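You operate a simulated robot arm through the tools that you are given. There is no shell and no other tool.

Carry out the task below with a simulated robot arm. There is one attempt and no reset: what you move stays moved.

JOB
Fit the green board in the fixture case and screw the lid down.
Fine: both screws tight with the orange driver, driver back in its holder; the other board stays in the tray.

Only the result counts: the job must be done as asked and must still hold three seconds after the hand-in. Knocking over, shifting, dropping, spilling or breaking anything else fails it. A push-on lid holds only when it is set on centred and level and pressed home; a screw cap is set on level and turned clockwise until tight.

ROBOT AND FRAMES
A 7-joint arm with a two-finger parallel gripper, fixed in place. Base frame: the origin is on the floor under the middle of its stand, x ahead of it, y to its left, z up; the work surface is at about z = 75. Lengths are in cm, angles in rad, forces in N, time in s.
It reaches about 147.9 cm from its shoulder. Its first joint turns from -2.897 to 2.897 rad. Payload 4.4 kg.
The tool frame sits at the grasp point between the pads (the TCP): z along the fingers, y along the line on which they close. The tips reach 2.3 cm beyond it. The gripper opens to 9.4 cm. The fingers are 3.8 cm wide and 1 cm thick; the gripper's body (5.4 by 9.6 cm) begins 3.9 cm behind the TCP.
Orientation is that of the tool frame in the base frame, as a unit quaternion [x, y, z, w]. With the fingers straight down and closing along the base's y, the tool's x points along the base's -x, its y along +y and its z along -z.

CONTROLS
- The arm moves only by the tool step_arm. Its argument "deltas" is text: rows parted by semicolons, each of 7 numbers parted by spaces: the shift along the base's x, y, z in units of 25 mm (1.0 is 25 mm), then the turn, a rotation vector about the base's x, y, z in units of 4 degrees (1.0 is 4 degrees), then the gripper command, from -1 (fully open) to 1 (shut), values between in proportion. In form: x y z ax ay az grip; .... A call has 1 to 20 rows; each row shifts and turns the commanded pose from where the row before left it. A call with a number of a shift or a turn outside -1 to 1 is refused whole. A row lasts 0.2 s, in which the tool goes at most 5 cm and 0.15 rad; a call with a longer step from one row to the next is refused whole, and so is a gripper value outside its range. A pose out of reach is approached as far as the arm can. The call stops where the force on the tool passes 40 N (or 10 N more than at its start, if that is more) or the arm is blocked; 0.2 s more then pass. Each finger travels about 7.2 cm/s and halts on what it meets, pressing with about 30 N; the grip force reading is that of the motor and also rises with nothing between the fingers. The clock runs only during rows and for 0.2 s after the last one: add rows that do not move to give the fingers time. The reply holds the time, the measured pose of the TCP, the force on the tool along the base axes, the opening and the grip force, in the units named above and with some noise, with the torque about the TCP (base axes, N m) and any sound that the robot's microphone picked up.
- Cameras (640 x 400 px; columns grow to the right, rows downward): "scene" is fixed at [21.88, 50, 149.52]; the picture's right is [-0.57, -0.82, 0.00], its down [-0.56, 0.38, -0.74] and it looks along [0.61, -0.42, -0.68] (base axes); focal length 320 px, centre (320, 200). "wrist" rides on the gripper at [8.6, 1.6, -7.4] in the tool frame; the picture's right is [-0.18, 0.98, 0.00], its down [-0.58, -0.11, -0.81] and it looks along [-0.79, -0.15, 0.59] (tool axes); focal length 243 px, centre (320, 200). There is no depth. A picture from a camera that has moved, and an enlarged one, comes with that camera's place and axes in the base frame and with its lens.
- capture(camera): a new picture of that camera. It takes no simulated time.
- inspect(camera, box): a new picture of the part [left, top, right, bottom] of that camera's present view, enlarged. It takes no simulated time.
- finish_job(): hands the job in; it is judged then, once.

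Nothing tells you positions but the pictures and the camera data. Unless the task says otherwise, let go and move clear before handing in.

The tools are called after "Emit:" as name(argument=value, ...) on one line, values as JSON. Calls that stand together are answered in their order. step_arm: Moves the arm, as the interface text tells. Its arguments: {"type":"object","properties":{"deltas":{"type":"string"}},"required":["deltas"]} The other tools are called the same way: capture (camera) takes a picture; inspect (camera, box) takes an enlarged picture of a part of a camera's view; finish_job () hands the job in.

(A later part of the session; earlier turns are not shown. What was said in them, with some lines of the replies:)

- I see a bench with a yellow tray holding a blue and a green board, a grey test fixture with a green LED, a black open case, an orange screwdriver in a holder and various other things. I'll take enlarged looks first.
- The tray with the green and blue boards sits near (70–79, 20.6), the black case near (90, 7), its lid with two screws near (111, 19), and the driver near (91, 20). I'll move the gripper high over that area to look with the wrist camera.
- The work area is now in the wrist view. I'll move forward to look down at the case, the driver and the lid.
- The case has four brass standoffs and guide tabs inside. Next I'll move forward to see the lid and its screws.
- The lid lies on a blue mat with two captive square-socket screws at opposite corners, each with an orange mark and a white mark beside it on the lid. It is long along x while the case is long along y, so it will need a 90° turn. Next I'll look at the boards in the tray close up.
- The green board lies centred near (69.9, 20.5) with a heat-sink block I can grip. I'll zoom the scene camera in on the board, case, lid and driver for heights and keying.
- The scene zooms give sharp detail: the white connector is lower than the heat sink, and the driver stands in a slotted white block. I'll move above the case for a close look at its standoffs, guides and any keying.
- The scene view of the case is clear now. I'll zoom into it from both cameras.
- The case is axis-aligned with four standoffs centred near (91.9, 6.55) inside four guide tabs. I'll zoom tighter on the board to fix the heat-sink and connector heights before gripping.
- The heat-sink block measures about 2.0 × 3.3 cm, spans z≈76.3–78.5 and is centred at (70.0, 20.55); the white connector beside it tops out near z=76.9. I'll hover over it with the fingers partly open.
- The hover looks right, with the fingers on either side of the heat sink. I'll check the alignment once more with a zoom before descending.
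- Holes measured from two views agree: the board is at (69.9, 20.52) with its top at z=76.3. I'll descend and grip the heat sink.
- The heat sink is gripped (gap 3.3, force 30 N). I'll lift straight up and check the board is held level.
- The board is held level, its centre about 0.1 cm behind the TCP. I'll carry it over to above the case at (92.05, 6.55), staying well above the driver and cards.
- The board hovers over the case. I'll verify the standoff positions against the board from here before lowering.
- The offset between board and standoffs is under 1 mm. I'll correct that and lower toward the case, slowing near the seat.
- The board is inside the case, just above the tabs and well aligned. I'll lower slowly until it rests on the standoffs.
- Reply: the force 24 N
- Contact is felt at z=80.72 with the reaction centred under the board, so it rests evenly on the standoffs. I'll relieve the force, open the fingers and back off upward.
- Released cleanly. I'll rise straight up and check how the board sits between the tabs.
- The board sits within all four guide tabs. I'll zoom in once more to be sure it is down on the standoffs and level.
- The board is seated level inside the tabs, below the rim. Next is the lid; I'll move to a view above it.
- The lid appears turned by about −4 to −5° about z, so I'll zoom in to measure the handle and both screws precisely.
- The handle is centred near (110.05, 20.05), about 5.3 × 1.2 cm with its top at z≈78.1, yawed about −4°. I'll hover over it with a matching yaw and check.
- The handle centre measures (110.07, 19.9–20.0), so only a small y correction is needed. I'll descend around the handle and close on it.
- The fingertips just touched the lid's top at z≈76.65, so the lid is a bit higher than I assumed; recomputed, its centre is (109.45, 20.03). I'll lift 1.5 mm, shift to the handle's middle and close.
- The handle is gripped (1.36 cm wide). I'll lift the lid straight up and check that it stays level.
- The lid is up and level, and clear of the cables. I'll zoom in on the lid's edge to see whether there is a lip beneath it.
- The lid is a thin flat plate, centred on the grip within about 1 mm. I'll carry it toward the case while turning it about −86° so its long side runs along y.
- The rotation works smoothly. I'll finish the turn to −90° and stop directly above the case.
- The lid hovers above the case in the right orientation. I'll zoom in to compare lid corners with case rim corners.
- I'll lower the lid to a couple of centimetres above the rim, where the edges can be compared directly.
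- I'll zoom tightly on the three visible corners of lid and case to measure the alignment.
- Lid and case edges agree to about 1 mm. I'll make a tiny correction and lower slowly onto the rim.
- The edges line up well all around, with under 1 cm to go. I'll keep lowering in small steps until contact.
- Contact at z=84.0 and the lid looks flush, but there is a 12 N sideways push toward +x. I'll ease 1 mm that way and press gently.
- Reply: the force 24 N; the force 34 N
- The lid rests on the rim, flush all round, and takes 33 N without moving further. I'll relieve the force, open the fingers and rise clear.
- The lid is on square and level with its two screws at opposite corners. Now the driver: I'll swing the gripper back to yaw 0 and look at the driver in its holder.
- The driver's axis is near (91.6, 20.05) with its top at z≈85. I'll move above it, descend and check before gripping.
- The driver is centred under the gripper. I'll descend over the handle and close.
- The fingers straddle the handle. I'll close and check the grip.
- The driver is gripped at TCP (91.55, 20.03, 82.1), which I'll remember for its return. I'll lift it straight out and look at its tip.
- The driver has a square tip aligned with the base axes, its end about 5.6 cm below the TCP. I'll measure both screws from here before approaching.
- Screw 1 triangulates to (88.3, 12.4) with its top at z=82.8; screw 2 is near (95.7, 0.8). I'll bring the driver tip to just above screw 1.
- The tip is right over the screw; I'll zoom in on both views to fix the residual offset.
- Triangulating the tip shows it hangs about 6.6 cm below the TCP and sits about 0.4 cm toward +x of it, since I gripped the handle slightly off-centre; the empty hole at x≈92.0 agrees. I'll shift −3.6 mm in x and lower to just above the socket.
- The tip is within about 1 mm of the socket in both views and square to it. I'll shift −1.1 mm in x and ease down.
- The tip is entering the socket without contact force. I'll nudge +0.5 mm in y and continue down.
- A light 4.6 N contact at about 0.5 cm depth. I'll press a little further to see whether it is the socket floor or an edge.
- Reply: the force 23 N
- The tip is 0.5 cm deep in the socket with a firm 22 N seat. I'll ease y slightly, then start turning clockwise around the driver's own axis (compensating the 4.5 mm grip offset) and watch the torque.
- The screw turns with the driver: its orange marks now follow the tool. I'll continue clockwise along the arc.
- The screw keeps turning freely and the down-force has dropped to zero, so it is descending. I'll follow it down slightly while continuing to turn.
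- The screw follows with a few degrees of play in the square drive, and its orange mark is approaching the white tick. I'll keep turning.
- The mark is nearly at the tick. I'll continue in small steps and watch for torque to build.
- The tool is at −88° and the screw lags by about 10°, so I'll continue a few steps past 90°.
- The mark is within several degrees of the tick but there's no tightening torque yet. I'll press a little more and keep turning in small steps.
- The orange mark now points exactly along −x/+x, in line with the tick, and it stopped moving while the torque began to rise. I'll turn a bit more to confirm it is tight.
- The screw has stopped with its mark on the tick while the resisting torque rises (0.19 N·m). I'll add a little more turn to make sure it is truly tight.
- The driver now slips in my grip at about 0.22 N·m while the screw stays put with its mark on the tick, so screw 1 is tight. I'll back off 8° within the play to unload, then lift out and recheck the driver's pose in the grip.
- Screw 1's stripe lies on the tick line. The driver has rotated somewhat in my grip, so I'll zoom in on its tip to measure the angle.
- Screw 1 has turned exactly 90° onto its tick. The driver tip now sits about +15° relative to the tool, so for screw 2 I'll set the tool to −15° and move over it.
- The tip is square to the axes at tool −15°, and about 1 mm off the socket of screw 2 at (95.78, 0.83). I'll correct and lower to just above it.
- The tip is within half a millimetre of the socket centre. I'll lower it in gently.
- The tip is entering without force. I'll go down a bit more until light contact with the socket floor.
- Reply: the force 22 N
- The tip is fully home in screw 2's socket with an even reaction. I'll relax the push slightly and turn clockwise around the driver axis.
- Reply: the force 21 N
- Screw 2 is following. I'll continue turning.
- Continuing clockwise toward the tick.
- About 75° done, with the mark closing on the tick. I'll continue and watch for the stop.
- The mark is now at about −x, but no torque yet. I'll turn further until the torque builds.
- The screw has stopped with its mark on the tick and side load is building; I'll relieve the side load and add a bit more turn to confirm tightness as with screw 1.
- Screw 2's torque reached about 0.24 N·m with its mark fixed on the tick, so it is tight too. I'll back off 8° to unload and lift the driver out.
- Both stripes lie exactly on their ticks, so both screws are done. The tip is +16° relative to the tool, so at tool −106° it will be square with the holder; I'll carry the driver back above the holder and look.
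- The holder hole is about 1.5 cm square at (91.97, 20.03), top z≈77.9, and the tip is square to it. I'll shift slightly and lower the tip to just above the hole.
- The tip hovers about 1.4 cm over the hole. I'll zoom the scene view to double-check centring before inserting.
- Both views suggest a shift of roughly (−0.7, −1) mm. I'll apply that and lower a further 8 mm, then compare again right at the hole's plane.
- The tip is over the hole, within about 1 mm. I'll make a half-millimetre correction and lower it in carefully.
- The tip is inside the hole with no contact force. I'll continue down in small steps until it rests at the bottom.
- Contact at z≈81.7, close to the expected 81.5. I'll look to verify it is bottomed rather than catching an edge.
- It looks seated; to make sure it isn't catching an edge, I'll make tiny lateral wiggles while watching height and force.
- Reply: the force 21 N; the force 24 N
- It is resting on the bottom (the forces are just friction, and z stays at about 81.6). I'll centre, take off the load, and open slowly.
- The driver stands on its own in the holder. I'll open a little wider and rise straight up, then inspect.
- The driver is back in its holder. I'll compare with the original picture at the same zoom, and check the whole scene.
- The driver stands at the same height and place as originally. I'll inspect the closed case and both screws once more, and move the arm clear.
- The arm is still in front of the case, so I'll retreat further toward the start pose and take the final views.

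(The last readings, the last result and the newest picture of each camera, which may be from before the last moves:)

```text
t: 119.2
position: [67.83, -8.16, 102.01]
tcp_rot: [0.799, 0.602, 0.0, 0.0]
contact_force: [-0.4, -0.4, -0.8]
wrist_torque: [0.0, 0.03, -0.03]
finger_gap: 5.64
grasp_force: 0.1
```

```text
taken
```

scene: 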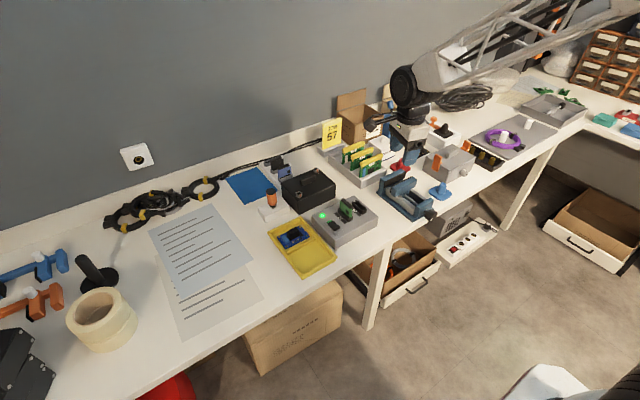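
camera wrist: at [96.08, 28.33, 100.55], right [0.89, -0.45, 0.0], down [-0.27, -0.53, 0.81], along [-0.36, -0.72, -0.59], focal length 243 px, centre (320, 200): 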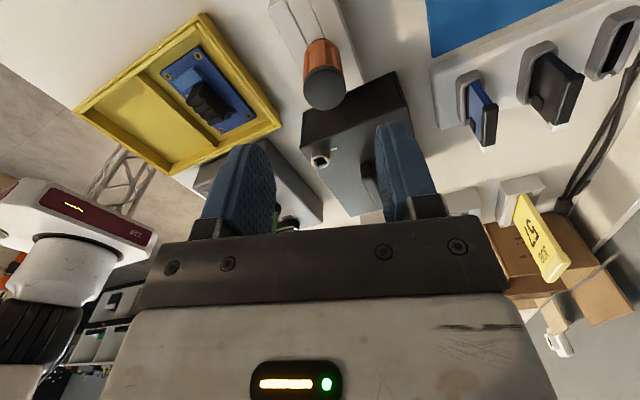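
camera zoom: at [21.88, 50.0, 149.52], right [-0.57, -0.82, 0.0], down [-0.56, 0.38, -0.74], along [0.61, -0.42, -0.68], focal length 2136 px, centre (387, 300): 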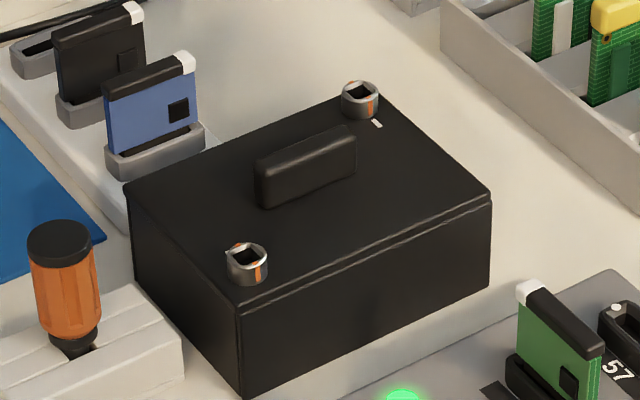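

Everything looks in place: the lid is flush, the driver is in its holder and the blue board is in the tray. One last zoom on both screws.

Emit:
inspect(camera="scene", box=[290, 182, 310, 202])

Emit:
inspect(camera="scene", box=[306, 160, 328, 182])

Emit:
inspect(camera="scene", box=[260, 215, 345, 285])

```text
16.00 times, centred on (300, 192) of scene
camera zoom: at [21.88, 50.0, 149.52], right [-0.57, -0.82, 0.0], down [-0.56, 0.38, -0.74], along [0.61, -0.42, -0.68], focal length 5127 px, centre (640, 328)
```

zoom: 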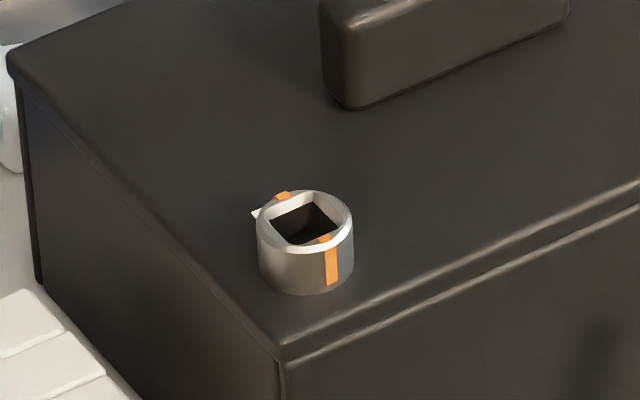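

```text
16.00 times, centred on (317, 171) of scene
camera zoom: at [21.88, 50.0, 149.52], right [-0.57, -0.82, 0.0], down [-0.56, 0.38, -0.74], along [0.61, -0.42, -0.68], focal length 5127 px, centre (368, 664)
```

zoom: 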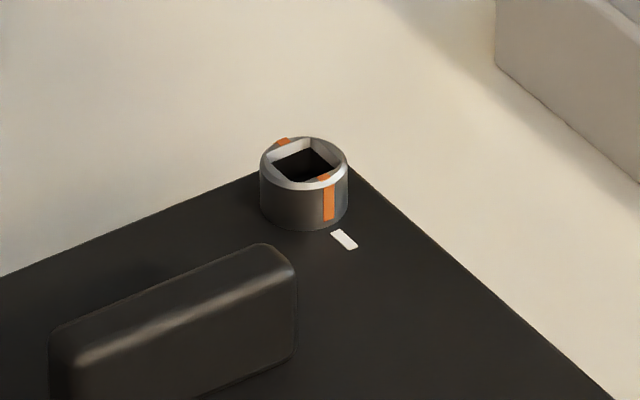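

```text
5.71 times, centred on (302, 250) of scene
camera zoom: at [21.88, 50.0, 149.52], right [-0.57, -0.82, 0.0], down [-0.56, 0.38, -0.74], along [0.61, -0.42, -0.68], focal length 1831 px, centre (420, -86)
```

zoom: 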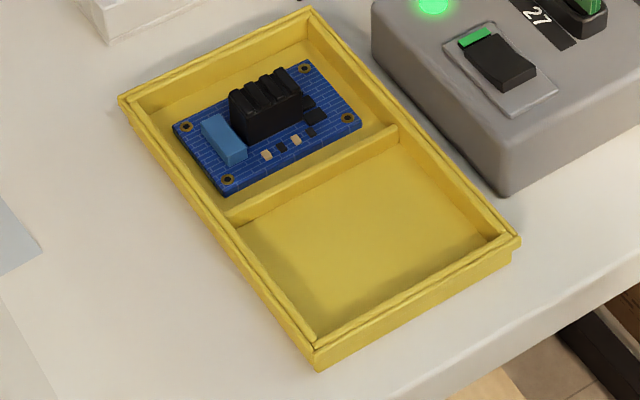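

The green board is in the case, the lid is flush, and both screws have stopped with their orange marks on the white ticks. The driver is back in its holder, the blue board is untouched in the tray, and the arm is clear, so I'm handing in the job.

Emit:
finish_job()

```text
The job is handed in.
```

The job is handed in. The green board is seated on the standoffs in the black case, and the lid is flush on top and screwed down.

- **Screws:** Each turned a quarter turn clockwise and stopped with its orange mark on the white tick. At the stop each held against about 0.2 N·m, which was as much as the grip could apply before the driver started to slip. I took the marks reaching the ticks as tight, but there was no click or other signal to confirm it.
- **Driver:** It is back in its holder at the same height and place as before, leaning about 1–2° inside the hole's clearance.
- **Everything else:** The blue board is still in the tray. I saw nothing else knocked over or shifted, and the gripper is empty and clear of the bench items.
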